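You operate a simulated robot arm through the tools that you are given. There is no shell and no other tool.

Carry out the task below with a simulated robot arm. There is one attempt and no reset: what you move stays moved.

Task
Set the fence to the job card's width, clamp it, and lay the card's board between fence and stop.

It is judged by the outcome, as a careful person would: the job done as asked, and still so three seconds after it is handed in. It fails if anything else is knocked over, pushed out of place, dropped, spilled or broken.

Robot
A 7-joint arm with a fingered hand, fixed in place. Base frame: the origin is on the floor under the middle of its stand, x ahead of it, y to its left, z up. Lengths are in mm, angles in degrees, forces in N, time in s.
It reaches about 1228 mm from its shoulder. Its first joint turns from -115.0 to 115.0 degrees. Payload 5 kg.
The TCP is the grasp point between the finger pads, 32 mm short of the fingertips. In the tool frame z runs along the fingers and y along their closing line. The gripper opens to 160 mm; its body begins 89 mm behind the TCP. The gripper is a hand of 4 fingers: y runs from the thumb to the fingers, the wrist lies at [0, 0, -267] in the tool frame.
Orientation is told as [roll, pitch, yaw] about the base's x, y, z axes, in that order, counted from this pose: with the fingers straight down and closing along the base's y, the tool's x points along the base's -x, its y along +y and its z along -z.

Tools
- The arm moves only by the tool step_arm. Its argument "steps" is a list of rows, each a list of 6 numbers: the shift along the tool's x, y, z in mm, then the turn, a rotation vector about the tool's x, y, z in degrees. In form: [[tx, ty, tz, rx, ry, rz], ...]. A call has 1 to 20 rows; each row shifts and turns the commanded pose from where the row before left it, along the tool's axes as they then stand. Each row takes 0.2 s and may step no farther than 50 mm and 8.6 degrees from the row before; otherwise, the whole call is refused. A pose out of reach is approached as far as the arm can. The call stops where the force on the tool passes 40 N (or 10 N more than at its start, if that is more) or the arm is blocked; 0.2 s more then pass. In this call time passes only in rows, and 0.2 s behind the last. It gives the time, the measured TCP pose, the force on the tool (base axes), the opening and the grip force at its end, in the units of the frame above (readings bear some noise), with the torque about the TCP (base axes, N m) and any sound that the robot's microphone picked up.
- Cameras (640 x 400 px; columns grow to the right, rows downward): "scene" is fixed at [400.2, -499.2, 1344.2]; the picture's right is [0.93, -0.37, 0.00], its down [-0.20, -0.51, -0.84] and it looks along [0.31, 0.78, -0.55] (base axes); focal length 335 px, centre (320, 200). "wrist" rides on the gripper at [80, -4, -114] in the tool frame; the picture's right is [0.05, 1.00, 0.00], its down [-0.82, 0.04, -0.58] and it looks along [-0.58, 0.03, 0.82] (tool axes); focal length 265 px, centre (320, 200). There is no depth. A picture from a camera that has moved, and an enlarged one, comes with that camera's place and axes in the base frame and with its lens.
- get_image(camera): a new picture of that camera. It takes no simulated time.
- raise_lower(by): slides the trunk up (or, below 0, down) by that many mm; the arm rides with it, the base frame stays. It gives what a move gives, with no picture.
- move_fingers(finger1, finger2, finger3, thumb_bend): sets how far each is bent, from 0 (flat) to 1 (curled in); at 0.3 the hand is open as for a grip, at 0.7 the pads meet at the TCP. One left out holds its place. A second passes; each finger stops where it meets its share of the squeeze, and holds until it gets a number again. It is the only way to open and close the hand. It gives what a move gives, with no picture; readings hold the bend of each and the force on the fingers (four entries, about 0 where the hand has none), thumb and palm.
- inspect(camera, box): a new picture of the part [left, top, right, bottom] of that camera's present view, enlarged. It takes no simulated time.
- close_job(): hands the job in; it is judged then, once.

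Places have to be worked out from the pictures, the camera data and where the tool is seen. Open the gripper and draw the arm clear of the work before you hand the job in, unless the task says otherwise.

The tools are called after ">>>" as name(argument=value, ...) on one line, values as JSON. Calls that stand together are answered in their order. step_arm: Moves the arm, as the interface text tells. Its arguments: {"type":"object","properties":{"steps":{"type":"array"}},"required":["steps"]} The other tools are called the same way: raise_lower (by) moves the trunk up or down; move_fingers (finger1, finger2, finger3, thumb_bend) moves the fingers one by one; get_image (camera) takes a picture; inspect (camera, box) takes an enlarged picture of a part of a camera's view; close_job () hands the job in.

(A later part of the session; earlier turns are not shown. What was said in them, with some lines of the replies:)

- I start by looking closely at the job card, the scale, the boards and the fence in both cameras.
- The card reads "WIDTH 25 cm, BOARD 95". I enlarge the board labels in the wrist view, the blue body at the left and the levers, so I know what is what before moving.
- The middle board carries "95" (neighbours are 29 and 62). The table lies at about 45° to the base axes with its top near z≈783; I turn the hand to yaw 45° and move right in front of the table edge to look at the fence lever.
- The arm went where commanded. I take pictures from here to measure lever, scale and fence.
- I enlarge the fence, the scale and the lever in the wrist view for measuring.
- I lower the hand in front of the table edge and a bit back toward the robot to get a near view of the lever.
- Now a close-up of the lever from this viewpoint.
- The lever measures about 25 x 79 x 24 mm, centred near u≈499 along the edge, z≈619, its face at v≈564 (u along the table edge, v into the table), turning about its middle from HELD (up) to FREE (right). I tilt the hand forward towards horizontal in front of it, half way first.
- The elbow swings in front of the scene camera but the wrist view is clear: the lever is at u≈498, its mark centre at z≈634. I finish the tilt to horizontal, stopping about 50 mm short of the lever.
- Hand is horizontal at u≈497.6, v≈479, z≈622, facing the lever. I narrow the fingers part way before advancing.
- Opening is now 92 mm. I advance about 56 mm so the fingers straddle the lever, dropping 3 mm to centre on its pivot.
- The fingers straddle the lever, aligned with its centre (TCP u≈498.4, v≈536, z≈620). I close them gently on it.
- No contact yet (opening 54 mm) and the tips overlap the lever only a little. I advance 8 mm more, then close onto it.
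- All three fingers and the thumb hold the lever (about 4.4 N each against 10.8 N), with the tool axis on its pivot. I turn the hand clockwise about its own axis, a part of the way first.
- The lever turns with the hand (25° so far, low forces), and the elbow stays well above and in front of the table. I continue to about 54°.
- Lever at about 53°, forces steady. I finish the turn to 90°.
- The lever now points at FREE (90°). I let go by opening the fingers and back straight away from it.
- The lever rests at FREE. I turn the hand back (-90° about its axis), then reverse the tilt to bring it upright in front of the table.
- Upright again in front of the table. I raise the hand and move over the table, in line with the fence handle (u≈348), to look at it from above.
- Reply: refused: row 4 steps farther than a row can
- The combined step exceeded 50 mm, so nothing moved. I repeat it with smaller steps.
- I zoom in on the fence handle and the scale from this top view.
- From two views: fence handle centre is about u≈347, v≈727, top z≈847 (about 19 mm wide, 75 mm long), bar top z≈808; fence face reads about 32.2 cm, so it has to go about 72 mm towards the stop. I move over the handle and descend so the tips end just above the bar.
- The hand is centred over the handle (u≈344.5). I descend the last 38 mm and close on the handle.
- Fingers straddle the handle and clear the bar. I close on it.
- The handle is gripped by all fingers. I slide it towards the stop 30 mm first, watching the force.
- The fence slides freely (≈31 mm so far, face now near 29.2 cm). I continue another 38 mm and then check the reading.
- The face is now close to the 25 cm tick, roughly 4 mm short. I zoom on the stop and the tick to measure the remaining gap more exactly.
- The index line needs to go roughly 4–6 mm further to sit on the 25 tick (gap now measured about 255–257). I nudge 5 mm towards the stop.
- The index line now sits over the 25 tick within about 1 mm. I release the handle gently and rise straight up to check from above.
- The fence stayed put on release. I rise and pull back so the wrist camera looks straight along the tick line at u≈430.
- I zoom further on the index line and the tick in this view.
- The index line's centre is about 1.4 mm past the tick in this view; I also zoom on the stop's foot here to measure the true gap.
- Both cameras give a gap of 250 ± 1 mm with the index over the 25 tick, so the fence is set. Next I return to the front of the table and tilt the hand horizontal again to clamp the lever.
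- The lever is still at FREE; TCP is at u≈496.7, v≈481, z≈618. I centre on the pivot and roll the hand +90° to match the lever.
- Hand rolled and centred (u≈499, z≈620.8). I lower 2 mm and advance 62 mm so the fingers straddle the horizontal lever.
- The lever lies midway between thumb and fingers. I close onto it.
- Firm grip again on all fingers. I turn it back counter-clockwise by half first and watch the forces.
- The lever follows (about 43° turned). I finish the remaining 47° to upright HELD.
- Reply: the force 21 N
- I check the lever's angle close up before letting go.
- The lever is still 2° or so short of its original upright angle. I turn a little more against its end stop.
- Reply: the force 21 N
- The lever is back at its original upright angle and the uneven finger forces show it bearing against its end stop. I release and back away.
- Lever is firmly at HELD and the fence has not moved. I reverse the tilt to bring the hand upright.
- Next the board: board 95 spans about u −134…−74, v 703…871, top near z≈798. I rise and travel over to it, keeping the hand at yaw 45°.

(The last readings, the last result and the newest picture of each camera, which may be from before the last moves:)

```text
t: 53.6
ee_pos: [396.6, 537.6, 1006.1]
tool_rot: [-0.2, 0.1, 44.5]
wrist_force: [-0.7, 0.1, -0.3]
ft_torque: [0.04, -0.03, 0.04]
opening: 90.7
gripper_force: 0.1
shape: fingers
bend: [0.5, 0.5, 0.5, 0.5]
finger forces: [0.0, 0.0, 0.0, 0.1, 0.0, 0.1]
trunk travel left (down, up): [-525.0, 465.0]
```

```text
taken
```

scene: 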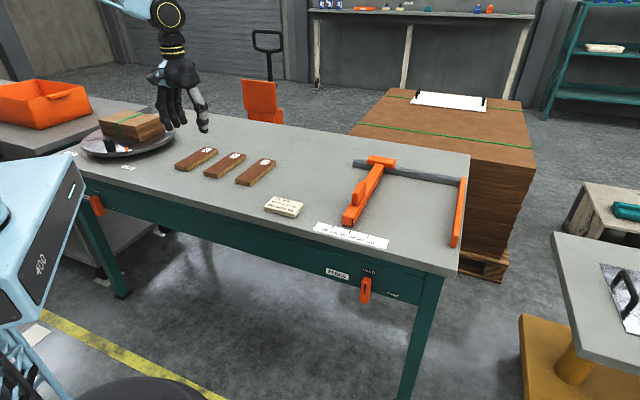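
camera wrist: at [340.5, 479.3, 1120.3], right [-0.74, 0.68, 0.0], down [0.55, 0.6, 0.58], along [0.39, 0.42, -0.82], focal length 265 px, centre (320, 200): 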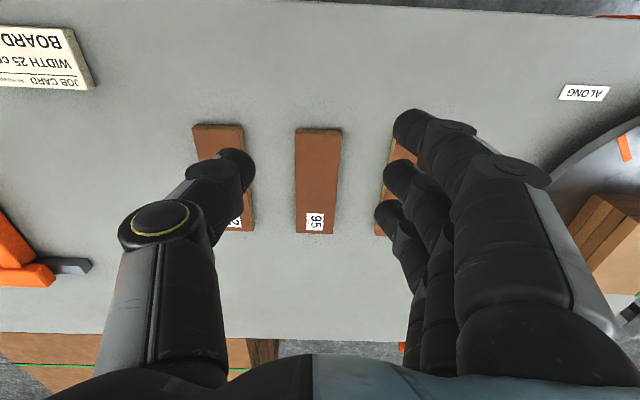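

I zoom on board 95 to measure its exact place.

>>> inspect(camera="wrist", box=[240, 110, 400, 250])

>>> inspect(camera="scene", box=[170, 135, 290, 210])

```text
2.86 times, centred on (320, 180) of wrist
camera zoom: at [340.5, 479.3, 1120.3], right [-0.74, 0.68, 0.0], down [0.55, 0.6, 0.58], along [0.39, 0.42, -0.82], focal length 758 px, centre (320, 257)
```

zoom: 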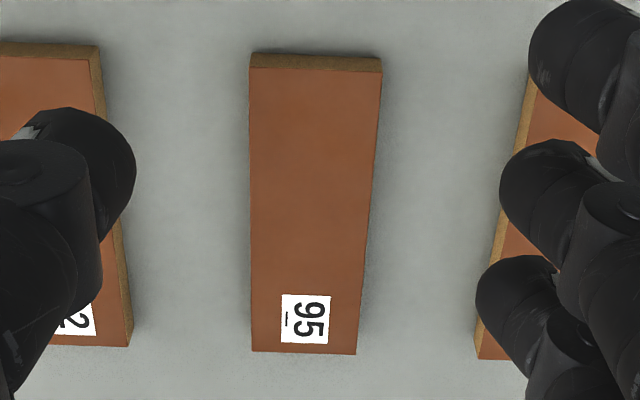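

```text
5.33 times, centred on (230, 172) of scene
camera zoom: at [400.2, -499.2, 1344.2], right [0.93, -0.37, 0.0], down [-0.2, -0.51, -0.84], along [0.31, 0.78, -0.55], focal length 1786 px, centre (800, 347)
```

zoom: 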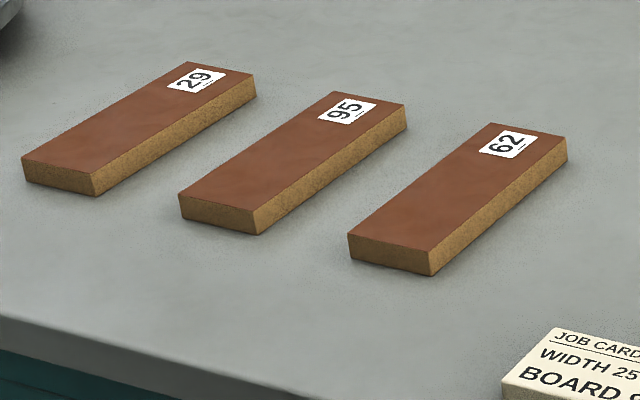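

Board 95 measures 59 x 169 mm, centre u≈−102, v≈790. I move above its centre, correct the yaw by half a degree and come down to z≈860.

>>> step_arm(steps=[[0, 0, 0, 0, 0, -0.5], [-43, 0.7, 0, 0, 0, 0], [-43, 0.7, 0, 0, 0, 0], [-43.5, 0.7, 0, 0, 0, 0], [0, 0, 40, 0, 0, 0], [0, 0, 40, 0, 0, 0], [0, 0, 40, 0, 0, 0], [0, 0, 26, 0, 0, 0]])

>>> get_image(camera="wrist")

>>> inspect(camera="scene", box=[150, 80, 310, 210])

```text
t: 55.4
ee_pos: [484.1, 635.1, 857.1]
tool_rot: [-0.4, 0.1, 45.5]
wrist_force: [-0.3, -0.2, -0.3]
ft_torque: [-0.01, 0.01, 0.0]
opening: 91.1
gripper_force: 0.1
shape: fingers
bend: [0.5, 0.5, 0.5, 0.5]
finger forces: [0.0, 0.1, 0.1, 0.0, 0.0, 0.0]
trunk travel left (down, up): [-525.0, 465.0]
```

```text
taken
camera wrist: at [429.6, 575.1, 971.0], right [-0.75, 0.66, -0.01], down [0.54, 0.61, 0.57], along [0.39, 0.43, -0.82], focal length 265 px, centre (320, 200)
```

wrist: 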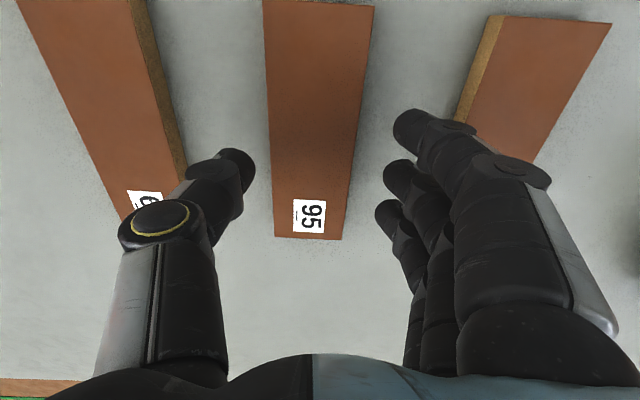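

```text
3.08 times, centred on (230, 145) of scene
camera zoom: at [400.2, -499.2, 1344.2], right [0.93, -0.37, 0.0], down [-0.2, -0.51, -0.84], along [0.31, 0.78, -0.55], focal length 1031 px, centre (597, 369)
```

zoom: 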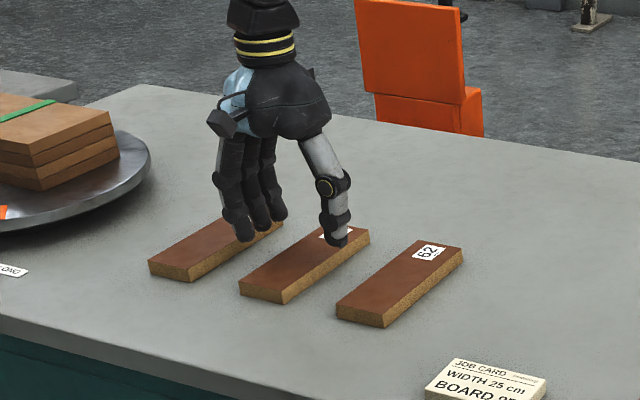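

The hand is about 4.5 mm left of the board's centre line, so I shift right, trim the yaw, then lower to z≈829.

>>> step_arm(steps=[[0, -4.5, 0, 0, 0, 0.5], [0, 0, 12, 0, 0, 0], [0, 0, 10, 0, 0, 0], [0, 0, 6, 0, 0, 0], [0, 0, 0, 0, 0, 0]])

>>> get_image(camera="wrist")

>>> inspect(camera="scene", box=[180, 120, 280, 200])

```text
t: 56.6
ee_pos: [486.2, 630.6, 828.9]
tool_rot: [-0.5, 0.2, 44.9]
wrist_force: [-0.8, -0.1, -0.3]
ft_torque: [0.0, 0.0, -0.01]
opening: 90.9
gripper_force: 0.1
shape: fingers
bend: [0.5, 0.5, 0.5, 0.5]
finger forces: [0.1, 0.0, 0.0, 0.0, 0.1, 0.0]
trunk travel left (down, up): [-525.0, 465.0]
```

```text
taken
camera wrist: at [431.6, 572.6, 942.2], right [-0.74, 0.67, -0.01], down [0.55, 0.61, 0.57], along [0.39, 0.42, -0.82], focal length 265 px, centre (320, 200)
```

wrist: 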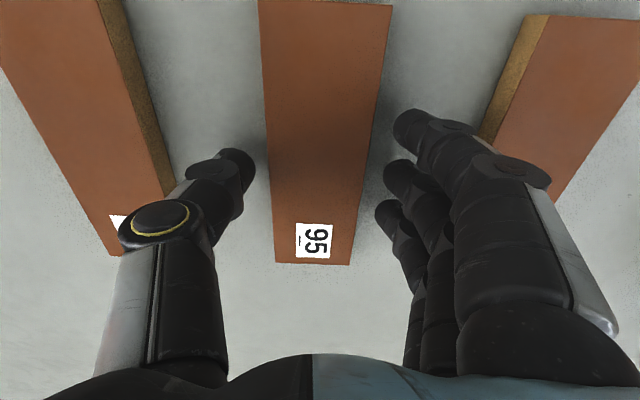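

```text
5.00 times, centred on (230, 160) of scene
camera zoom: at [400.2, -499.2, 1344.2], right [0.93, -0.37, 0.0], down [-0.2, -0.51, -0.84], along [0.31, 0.78, -0.55], focal length 1675 px, centre (770, 400)
```

zoom: 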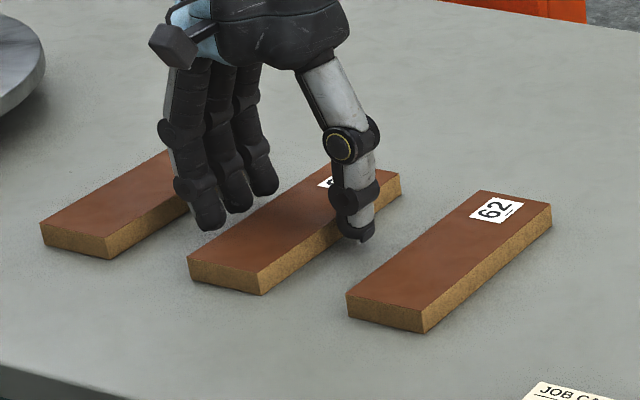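

Tips are about 6 mm above the table either side of the board. I lower 4 mm more and close gently.

>>> step_arm(steps=[[0, 0, 2, 0, 0, 0], [0, 0, 2, 0, 0, 0], [0, 0, 0, 0, 0, 0]])

>>> move_fingers(finger1=0.7, finger2=0.7, finger3=0.7, thumb_bend=0.7)

>>> get_image(camera="wrist")

>>> inspect(camera="scene", box=[180, 120, 280, 200])

```text
t: 57.4
ee_pos: [487.5, 630.0, 824.0]
tool_rot: [-0.4, 0.3, 44.9]
wrist_force: [0.1, 0.0, 0.8]
ft_torque: [-0.02, 0.01, -0.01]
opening: 90.7
gripper_force: 0.0
shape: fingers
bend: [0.5, 0.5, 0.5, 0.5]
finger forces: [0.0, 0.0, 0.0, 0.1, 0.0, 0.0]
trunk travel left (down, up): [-525.0, 465.0]
```

```text
t: 58.4
ee_pos: [486.5, 630.2, 823.9]
tool_rot: [-0.4, 0.2, 44.9]
wrist_force: [0.2, -0.3, 0.8]
ft_torque: [0.0, -0.01, 0.01]
opening: 68.0
gripper_force: 29.0
shape: fingers
bend: [0.59, 0.59, 0.59, 0.61]
finger forces: [9.7, 9.8, 9.7, 0.1, 29.2, 0.0]
trunk travel left (down, up): [-525.0, 465.0]
```

```text
taken
camera wrist: at [432.4, 572.0, 938.5], right [-0.74, 0.67, -0.01], down [0.55, 0.61, 0.57], along [0.39, 0.42, -0.82], focal length 265 px, centre (320, 200)
```

wrist: 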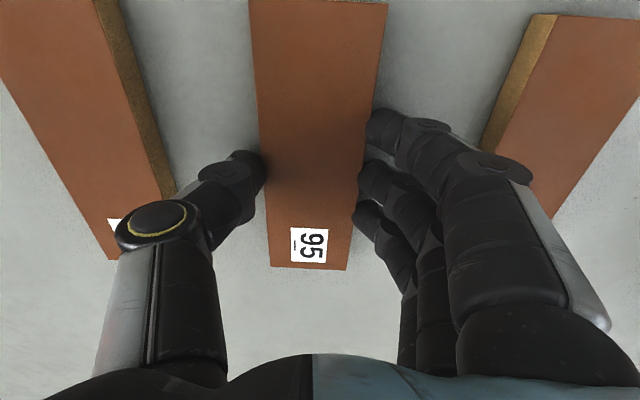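

```text
5.00 times, centred on (230, 160) of scene
camera zoom: at [400.2, -499.2, 1344.2], right [0.93, -0.37, 0.0], down [-0.2, -0.51, -0.84], along [0.31, 0.78, -0.55], focal length 1675 px, centre (770, 400)
```

zoom: 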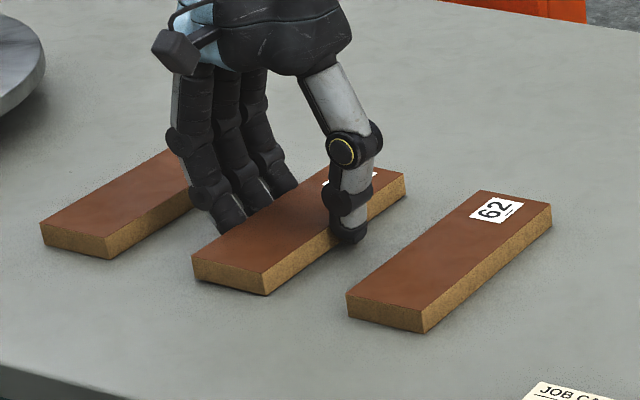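

A firm grip: 29 N on the thumb against 9.7 N on each finger. I lift a little and check that the board comes up level.

>>> step_arm(steps=[[0, 0, -5, 0, 0, 0], [0, 0, -10, 0, 0, 0], [0, 0, -15, 0, 0, 0]])

>>> get_image(camera="wrist")

>>> inspect(camera="scene", box=[180, 100, 290, 200])

```text
t: 59.2
ee_pos: [485.6, 628.5, 855.9]
tool_rot: [-0.4, 0.2, 44.8]
wrist_force: [-0.7, -0.8, -2.0]
ft_torque: [-0.02, 0.01, 0.01]
opening: 67.8
gripper_force: 29.6
shape: fingers
bend: [0.59, 0.59, 0.59, 0.61]
finger forces: [9.8, 9.9, 9.7, 0.0, 29.2, 0.0]
trunk travel left (down, up): [-525.0, 465.0]
```

```text
taken
camera wrist: at [431.5, 571.0, 968.9], right [-0.74, 0.67, -0.01], down [0.55, 0.61, 0.57], along [0.39, 0.42, -0.82], focal length 265 px, centre (320, 200)
```

wrist: 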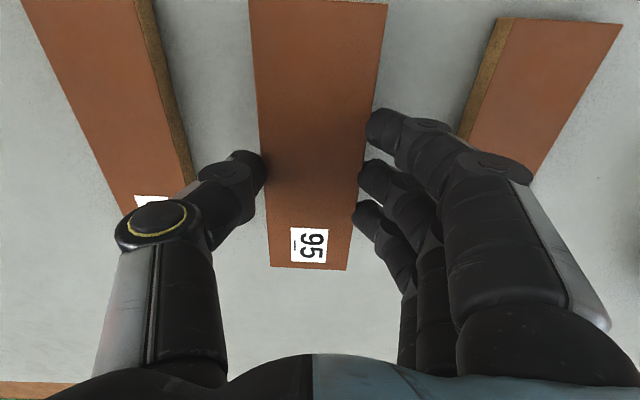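

```text
4.00 times, centred on (235, 150) of scene
camera zoom: at [400.2, -499.2, 1344.2], right [0.93, -0.37, 0.0], down [-0.2, -0.51, -0.84], along [0.31, 0.78, -0.55], focal length 1340 px, centre (660, 400)
```

zoom: 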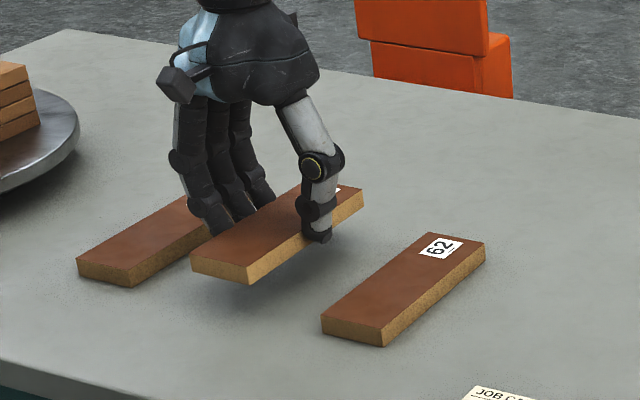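

The board hangs level in the hand. I raise it clear of the fence handle, then carry it along the table towards the gap.

>>> step_arm(steps=[[0, 0, -25, 0, 0, 0], [0, 0, -30, 0, 0, 0], [0, 0, -30, 0, 0, 0], [0, 0, -20, 0, 0, 0], [0, -20, 0, 0, 0, 0], [0, -33, 0, 0, 0, 0], [0, -33, 0, 0, 0, 0], [0, -33, 0, 0, 0, 0], [0, -33, 0, 0, 0, 0], [0, -33, 0, 0, 0, 0], [0, -33, 0, 0, 0, 0], [0, -33, 0, 0, 0, 0], [0, -33, 0, 0, 0, 0], [0, -33, 0, 0, 0, 0], [0, -33, 0, 0, 0, 0]])

>>> get_image(camera="scene")

```text
t: 62.4
ee_pos: [730.8, 380.2, 966.5]
tool_rot: [-0.4, 0.2, 44.9]
wrist_force: [0.4, -0.5, -0.6]
ft_torque: [0.0, 0.01, -0.02]
opening: 67.9
gripper_force: 29.4
shape: fingers
bend: [0.59, 0.59, 0.59, 0.61]
finger forces: [9.7, 9.7, 9.6, 0.0, 29.0, 0.1]
trunk travel left (down, up): [-525.0, 465.0]
```

```text
taken
```

scene: 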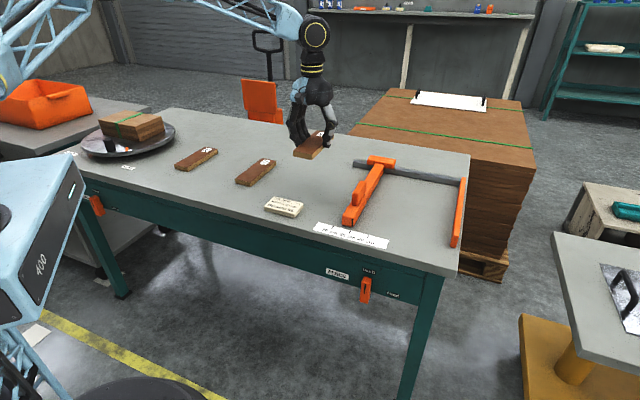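

The board is held steady, now at u≈248, v≈786. I carry it another 314 mm to the middle of the gap (u≈562).

>>> step_arm(steps=[[0, -20, 0, 0, 0, 0], [0, -33, 0, 0, 0, 0], [0, -33, 0, 0, 0, 0], [0, -33, 0, 0, 0, 0], [0, -33, 0, 0, 0, 0], [0, -33, 0, 0, 0, 0], [0, -33, 0, 0, 0, 0], [0, -33, 0, 0, 0, 0], [0, -33, 0, 0, 0, 0], [0, -30, 0, 0, 0, 0], [0, 0, 0, 0, 0, 0]])

>>> get_image(camera="wrist")

>>> get_image(camera="scene")

```text
t: 64.8
ee_pos: [954.2, 161.3, 965.9]
tool_rot: [-0.4, 0.1, 45.0]
wrist_force: [0.1, -0.7, -1.2]
ft_torque: [0.01, -0.01, -0.01]
opening: 67.8
gripper_force: 29.5
shape: fingers
bend: [0.59, 0.59, 0.59, 0.61]
finger forces: [9.7, 9.7, 9.8, 0.0, 29.2, 0.0]
trunk travel left (down, up): [-525.0, 465.0]
```

```text
taken
camera wrist: at [899.4, 102.5, 1079.4], right [-0.74, 0.67, -0.01], down [0.55, 0.61, 0.57], along [0.39, 0.42, -0.82], focal length 265 px, centre (320, 200)
```

wrist: 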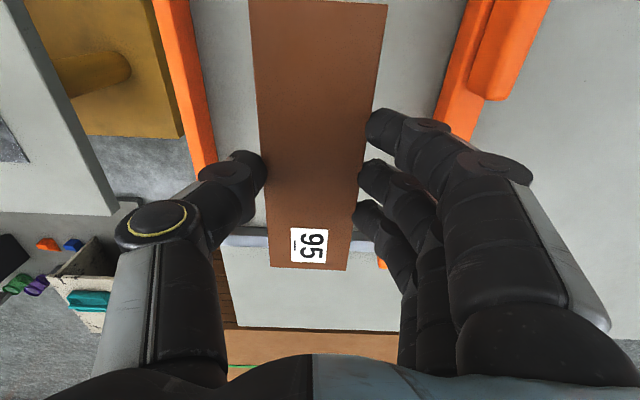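

```text
taken
```

scene: 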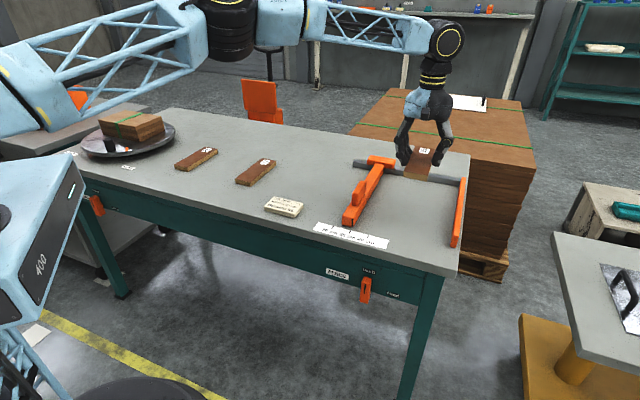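

The hand is centred between fence and stop (u≈561, v≈789). I lower the board 110 mm and check clearances.

>>> step_arm(steps=[[0, 0, 25, 0, 0, 0], [0, 0, 30, 0, 0, 0], [0, 0, 30, 0, 0, 0], [0, 0, 25, 0, 0, 0], [0, 0, 0, 0, 0, 0]])

>>> get_image(camera="wrist")

>>> inspect(camera="scene", box=[330, 100, 490, 260])

```text
t: 66.0
ee_pos: [954.4, 160.1, 854.6]
tool_rot: [-0.4, 0.1, 44.9]
wrist_force: [0.5, 0.3, -1.0]
ft_torque: [0.03, 0.02, 0.0]
opening: 67.9
gripper_force: 29.0
shape: fingers
bend: [0.59, 0.59, 0.59, 0.61]
finger forces: [9.7, 9.7, 9.8, 0.1, 29.0, 0.0]
trunk travel left (down, up): [-525.0, 465.0]
```

```text
taken
camera wrist: at [899.7, 101.0, 969.3], right [-0.74, 0.67, -0.01], down [0.55, 0.61, 0.57], along [0.39, 0.42, -0.82], focal length 265 px, centre (320, 200)
```

wrist: 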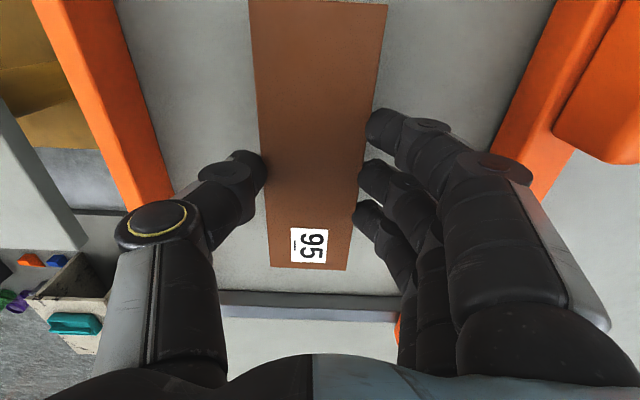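

```text
2.50 times, centred on (410, 180) of scene
camera zoom: at [400.2, -499.2, 1344.2], right [0.93, -0.37, 0.0], down [-0.2, -0.51, -0.84], along [0.31, 0.78, -0.55], focal length 837 px, centre (95, 250)
```

zoom: 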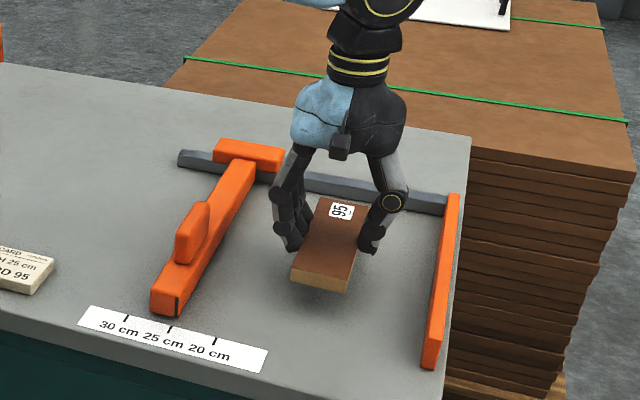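

Clear on both sides. I lower the last 30 mm in shrinking steps to set the board on the table.

>>> step_arm(steps=[[0, 0, 14, 0, 0, 0], [0, 0, 8, 0, 0, 0], [0, 0, 4, 0, 0, 0], [0, 0, 2, 0, 0, 0], [0, 0, 1.5, 0, 0, 0], [0, 0, 0, 0, 0, 0]])

>>> inspect(camera="scene", box=[380, 150, 460, 220])

```text
t: 67.4
ee_pos: [954.9, 159.7, 825.3]
tool_rot: [-0.5, 0.2, 44.9]
wrist_force: [-0.4, 0.5, -1.8]
ft_torque: [0.01, 0.0, 0.01]
opening: 67.8
gripper_force: 28.9
shape: fingers
bend: [0.59, 0.59, 0.59, 0.61]
finger forces: [9.7, 9.7, 9.7, 0.0, 28.9, 0.0]
trunk travel left (down, up): [-525.0, 465.0]
```

```text
5.71 times, centred on (420, 185) of scene
camera zoom: at [400.2, -499.2, 1344.2], right [0.93, -0.37, 0.0], down [-0.2, -0.51, -0.84], along [0.31, 0.78, -0.55], focal length 1914 px, centre (-251, 286)
```

zoom: 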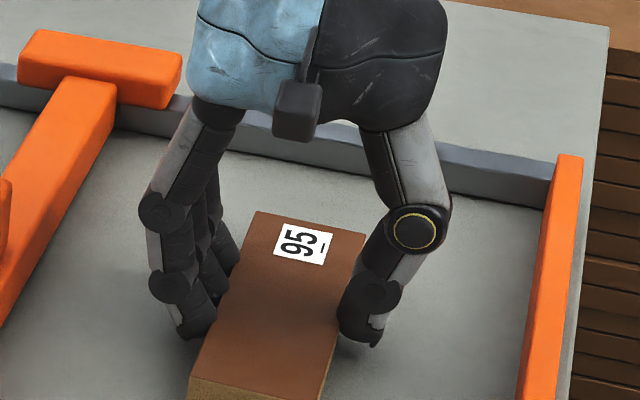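

The force still shows the board's weight, so it hovers about 1 mm. I lower in sub-millimetre steps until it touches.

>>> step_arm(steps=[[0, 0, 0.7, 0, 0, 0], [0, 0, 0.7, 0, 0, 0], [0, 0, 0, 0, 0, 0]])

```text
t: 68.2
ee_pos: [957.5, 158.1, 825.4]
tool_rot: [-0.4, 0.2, 44.8]
wrist_force: [-0.3, 0.4, -1.4]
ft_torque: [-0.01, 0.02, -0.01]
opening: 67.8
gripper_force: 29.4
shape: fingers
bend: [0.59, 0.59, 0.59, 0.61]
finger forces: [9.7, 9.8, 9.7, 0.0, 29.0, 0.1]
trunk travel left (down, up): [-525.0, 465.0]
```

Still about the board's weight on the tool. I lower a bit further, watching for the vertical force to turn.

>>> step_arm(steps=[[0, 0, 0.7, 0, 0, 0], [0, 0, 0.7, 0, 0, 0], [0, 0, 0, 0, 0, 0]])

>>> inspect(camera="scene", box=[390, 180, 450, 230])

```text
t: 69.0
ee_pos: [955.9, 159.5, 823.8]
tool_rot: [-0.5, 0.1, 44.9]
wrist_force: [1.2, -0.1, 2.7]
ft_torque: [-0.13, -0.11, -0.02]
opening: 68.0
gripper_force: 29.5
shape: fingers
bend: [0.59, 0.59, 0.59, 0.61]
finger forces: [9.7, 9.6, 9.7, 0.1, 30.1, 0.0]
trunk travel left (down, up): [-525.0, 465.0]
```

```text
8.00 times, centred on (420, 205) of scene
camera zoom: at [400.2, -499.2, 1344.2], right [0.93, -0.37, 0.0], down [-0.2, -0.51, -0.84], along [0.31, 0.78, -0.55], focal length 2680 px, centre (-480, 160)
```

zoom: 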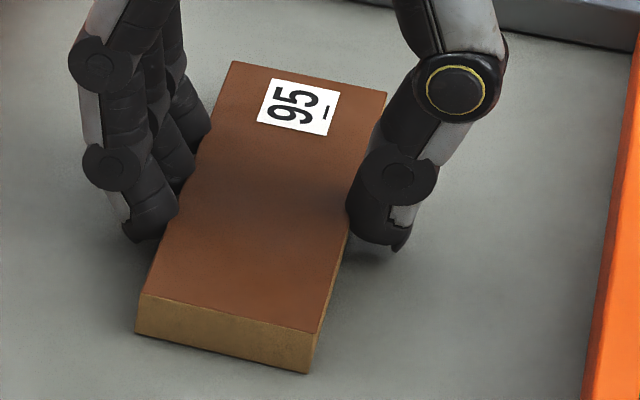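

Vertical force turned to +2.7 N, so the board rests on the table. I open the fingers evenly to release it.

>>> move_fingers(finger1=0.56, finger2=0.56, finger3=0.56, thumb_bend=0.58)

>>> move_fingers(finger1=0.5, finger2=0.5, finger3=0.5, thumb_bend=0.5)

>>> get_image(camera="wrist")

>>> inspect(camera="scene", box=[370, 150, 480, 250])

```text
t: 70.0
ee_pos: [955.4, 159.6, 824.0]
tool_rot: [-0.4, 0.1, 44.8]
wrist_force: [1.3, -0.5, 5.2]
ft_torque: [-0.05, -0.02, -0.02]
opening: 70.8
gripper_force: 3.2
shape: fingers
bend: [0.55, 0.55, 0.55, 0.57]
finger forces: [0.7, 0.8, 0.8, 0.1, 3.2, 0.1]
trunk travel left (down, up): [-525.0, 465.0]
```

```text
t: 71.0
ee_pos: [955.5, 159.9, 823.0]
tool_rot: [-0.5, 0.1, 44.9]
wrist_force: [0.9, 0.3, -0.1]
ft_torque: [-0.02, 0.02, -0.01]
opening: 90.5
gripper_force: 0.2
shape: fingers
bend: [0.5, 0.5, 0.5, 0.5]
finger forces: [0.1, 0.0, 0.0, 0.0, 0.0, 0.0]
trunk travel left (down, up): [-525.0, 465.0]
```

```text
taken
camera wrist: at [901.1, 101.0, 936.7], right [-0.74, 0.67, -0.01], down [0.55, 0.61, 0.57], along [0.39, 0.42, -0.82], focal length 265 px, centre (320, 200)
```

wrist: 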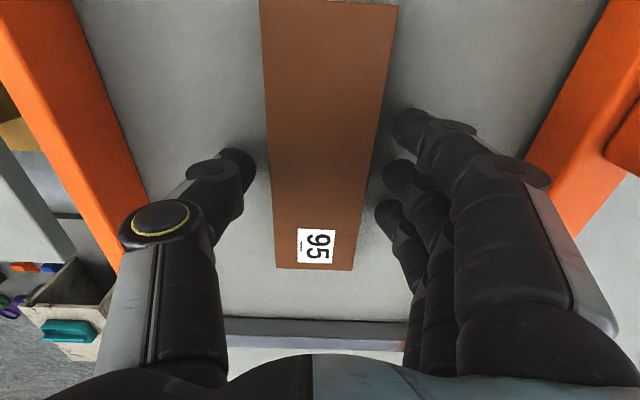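

```text
4.00 times, centred on (425, 200) of scene
camera zoom: at [400.2, -499.2, 1344.2], right [0.93, -0.37, 0.0], down [-0.2, -0.51, -0.84], along [0.31, 0.78, -0.55], focal length 1340 px, centre (-100, 200)
```

zoom: 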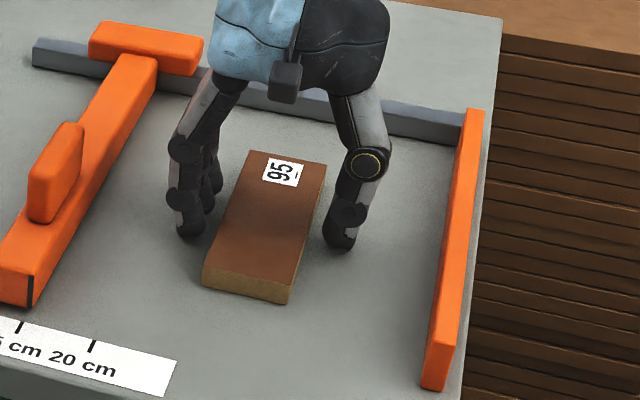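

The board lies flat between fence and stop and the fingers are free. I rise straight up and draw the arm back towards the robot.

>>> step_arm(steps=[[0, 0, -15, 0, 0, 0], [0, 0, -35, 0, 0, 0], [0, 0, -45, 0, 0, 0], [0, 0, -45, 0, 0, 0], [0, 0, -45, 0, 0, 0], [0, 0, -40, 0, 0, 0], [40, 15, 0, 0, 0, 0], [40, 15, 0, 0, 0, 0], [40, 15, 0, 0, 0, 0], [40, 15, 0, 0, 0, 0], [40, 15, 0, 0, 0, 0], [40, 15, 0, 0, 0, 0], [40, 15, 0, 0, 0, 0], [40, 15, 0, 0, 0, 0], [40, 15, 0, 0, 0, 0]])

>>> get_image(camera="scene")

>>> get_image(camera="wrist")

```text
t: 74.2
ee_pos: [605.9, 0.5, 1049.0]
tool_rot: [-0.4, 0.0, 44.9]
wrist_force: [0.2, -0.4, -0.4]
ft_torque: [0.02, 0.01, -0.01]
opening: 90.6
gripper_force: 0.0
shape: fingers
bend: [0.5, 0.5, 0.5, 0.5]
finger forces: [0.1, 0.1, 0.0, 0.0, 0.0, 0.1]
trunk travel left (down, up): [-525.0, 465.0]
```

```text
taken
```

scene: 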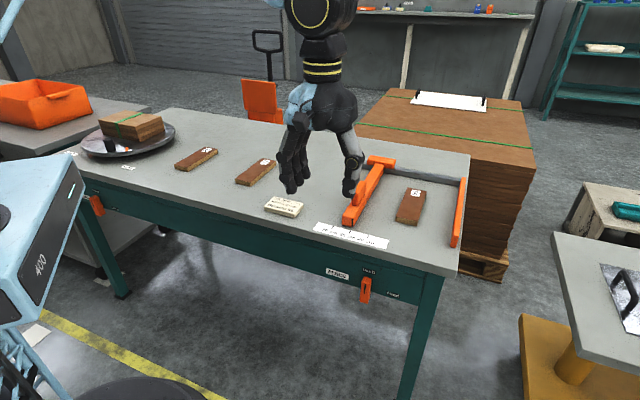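

```text
taken
camera wrist: at [551.2, -58.2, 1162.8], right [-0.74, 0.67, -0.01], down [0.55, 0.61, 0.58], along [0.39, 0.42, -0.82], focal length 265 px, centre (320, 200)
```

wrist: 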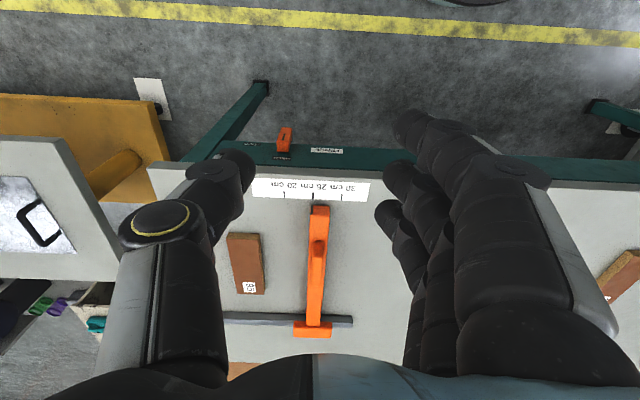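

I open the hand fully and make a last check of the index, lever and board.

>>> move_fingers(finger1=0.3, finger2=0.3, finger3=0.3, thumb_bend=0.3)

>>> inspect(camera="wrist", box=[284, 180, 348, 220])

>>> inspect(camera="scene", box=[340, 215, 372, 235])

>>> inspect(camera="scene", box=[300, 150, 480, 310])

```text
t: 75.2
ee_pos: [606.3, 0.2, 1049.0]
tool_rot: [-0.4, 0.2, 44.9]
wrist_force: [-0.4, -0.2, -0.4]
ft_torque: [0.05, 0.02, -0.01]
opening: 170.0
gripper_force: 0.0
shape: fingers
bend: [0.3, 0.3, 0.3, 0.3]
finger forces: [0.0, 0.0, 0.1, 0.1, 0.1, 0.0]
trunk travel left (down, up): [-525.0, 465.0]
```

```text
10.00 times, centred on (316, 200) of wrist
camera zoom: at [551.8, -58.1, 1162.8], right [-0.74, 0.67, -0.01], down [0.55, 0.61, 0.57], along [0.39, 0.42, -0.82], focal length 2654 px, centre (360, 200)
```

zoom: 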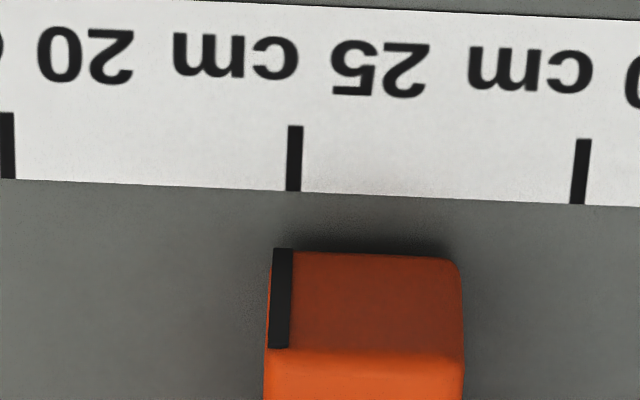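

```text
16.00 times, centred on (356, 225) of scene
camera zoom: at [400.2, -499.2, 1344.2], right [0.93, -0.37, 0.0], down [-0.2, -0.51, -0.84], along [0.31, 0.78, -0.55], focal length 5359 px, centre (-256, -200)
```

zoom: 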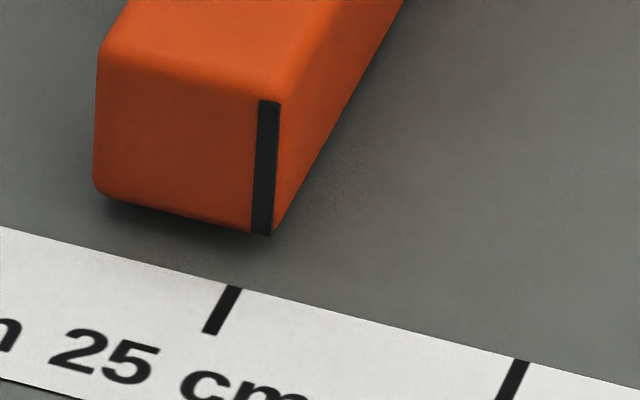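

```text
2.50 times, centred on (390, 230) of scene
camera zoom: at [400.2, -499.2, 1344.2], right [0.93, -0.37, 0.0], down [-0.2, -0.51, -0.84], along [0.31, 0.78, -0.55], focal length 837 px, centre (145, 125)
```

zoom: 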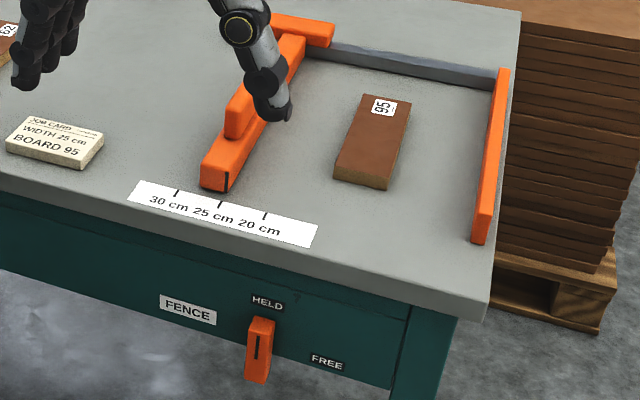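

The fence index sits on the 25 cm mark (gap measured 249–250 mm). The lever is upright at HELD, board 95 lies flat between fence and stop, and the card and other boards are where they were. The hand is open and clear, so I hand the job in.

>>> close_job()

```text
The job is handed in.
```

The job is handed in: the fence is set to the card's 25 cm width and clamped, and board 95 is lying flat between fence and stop. I don't know how it was judged, because the hand-in returned no result.

- **Fence:** I measured the gap to the stop at 249–250 mm. The index line overlaps the 25 cm tick. Its centre looks about 1 to 1.5 mm past the tick towards the stop, which is about as fine as the cameras can read. I left it there rather than unclamp again.
- **Clamp:** The lever is back upright at HELD against its end stop. The fence did not move when I let go of it or when I clamped it.
- **Board:** Board 95 is roughly central between fence and stop, with its long side running into the table.
- **Everything else:** The job card and boards 29 and 62 looked unmoved in the last pictures. The hand is open and drawn back in front of the table.
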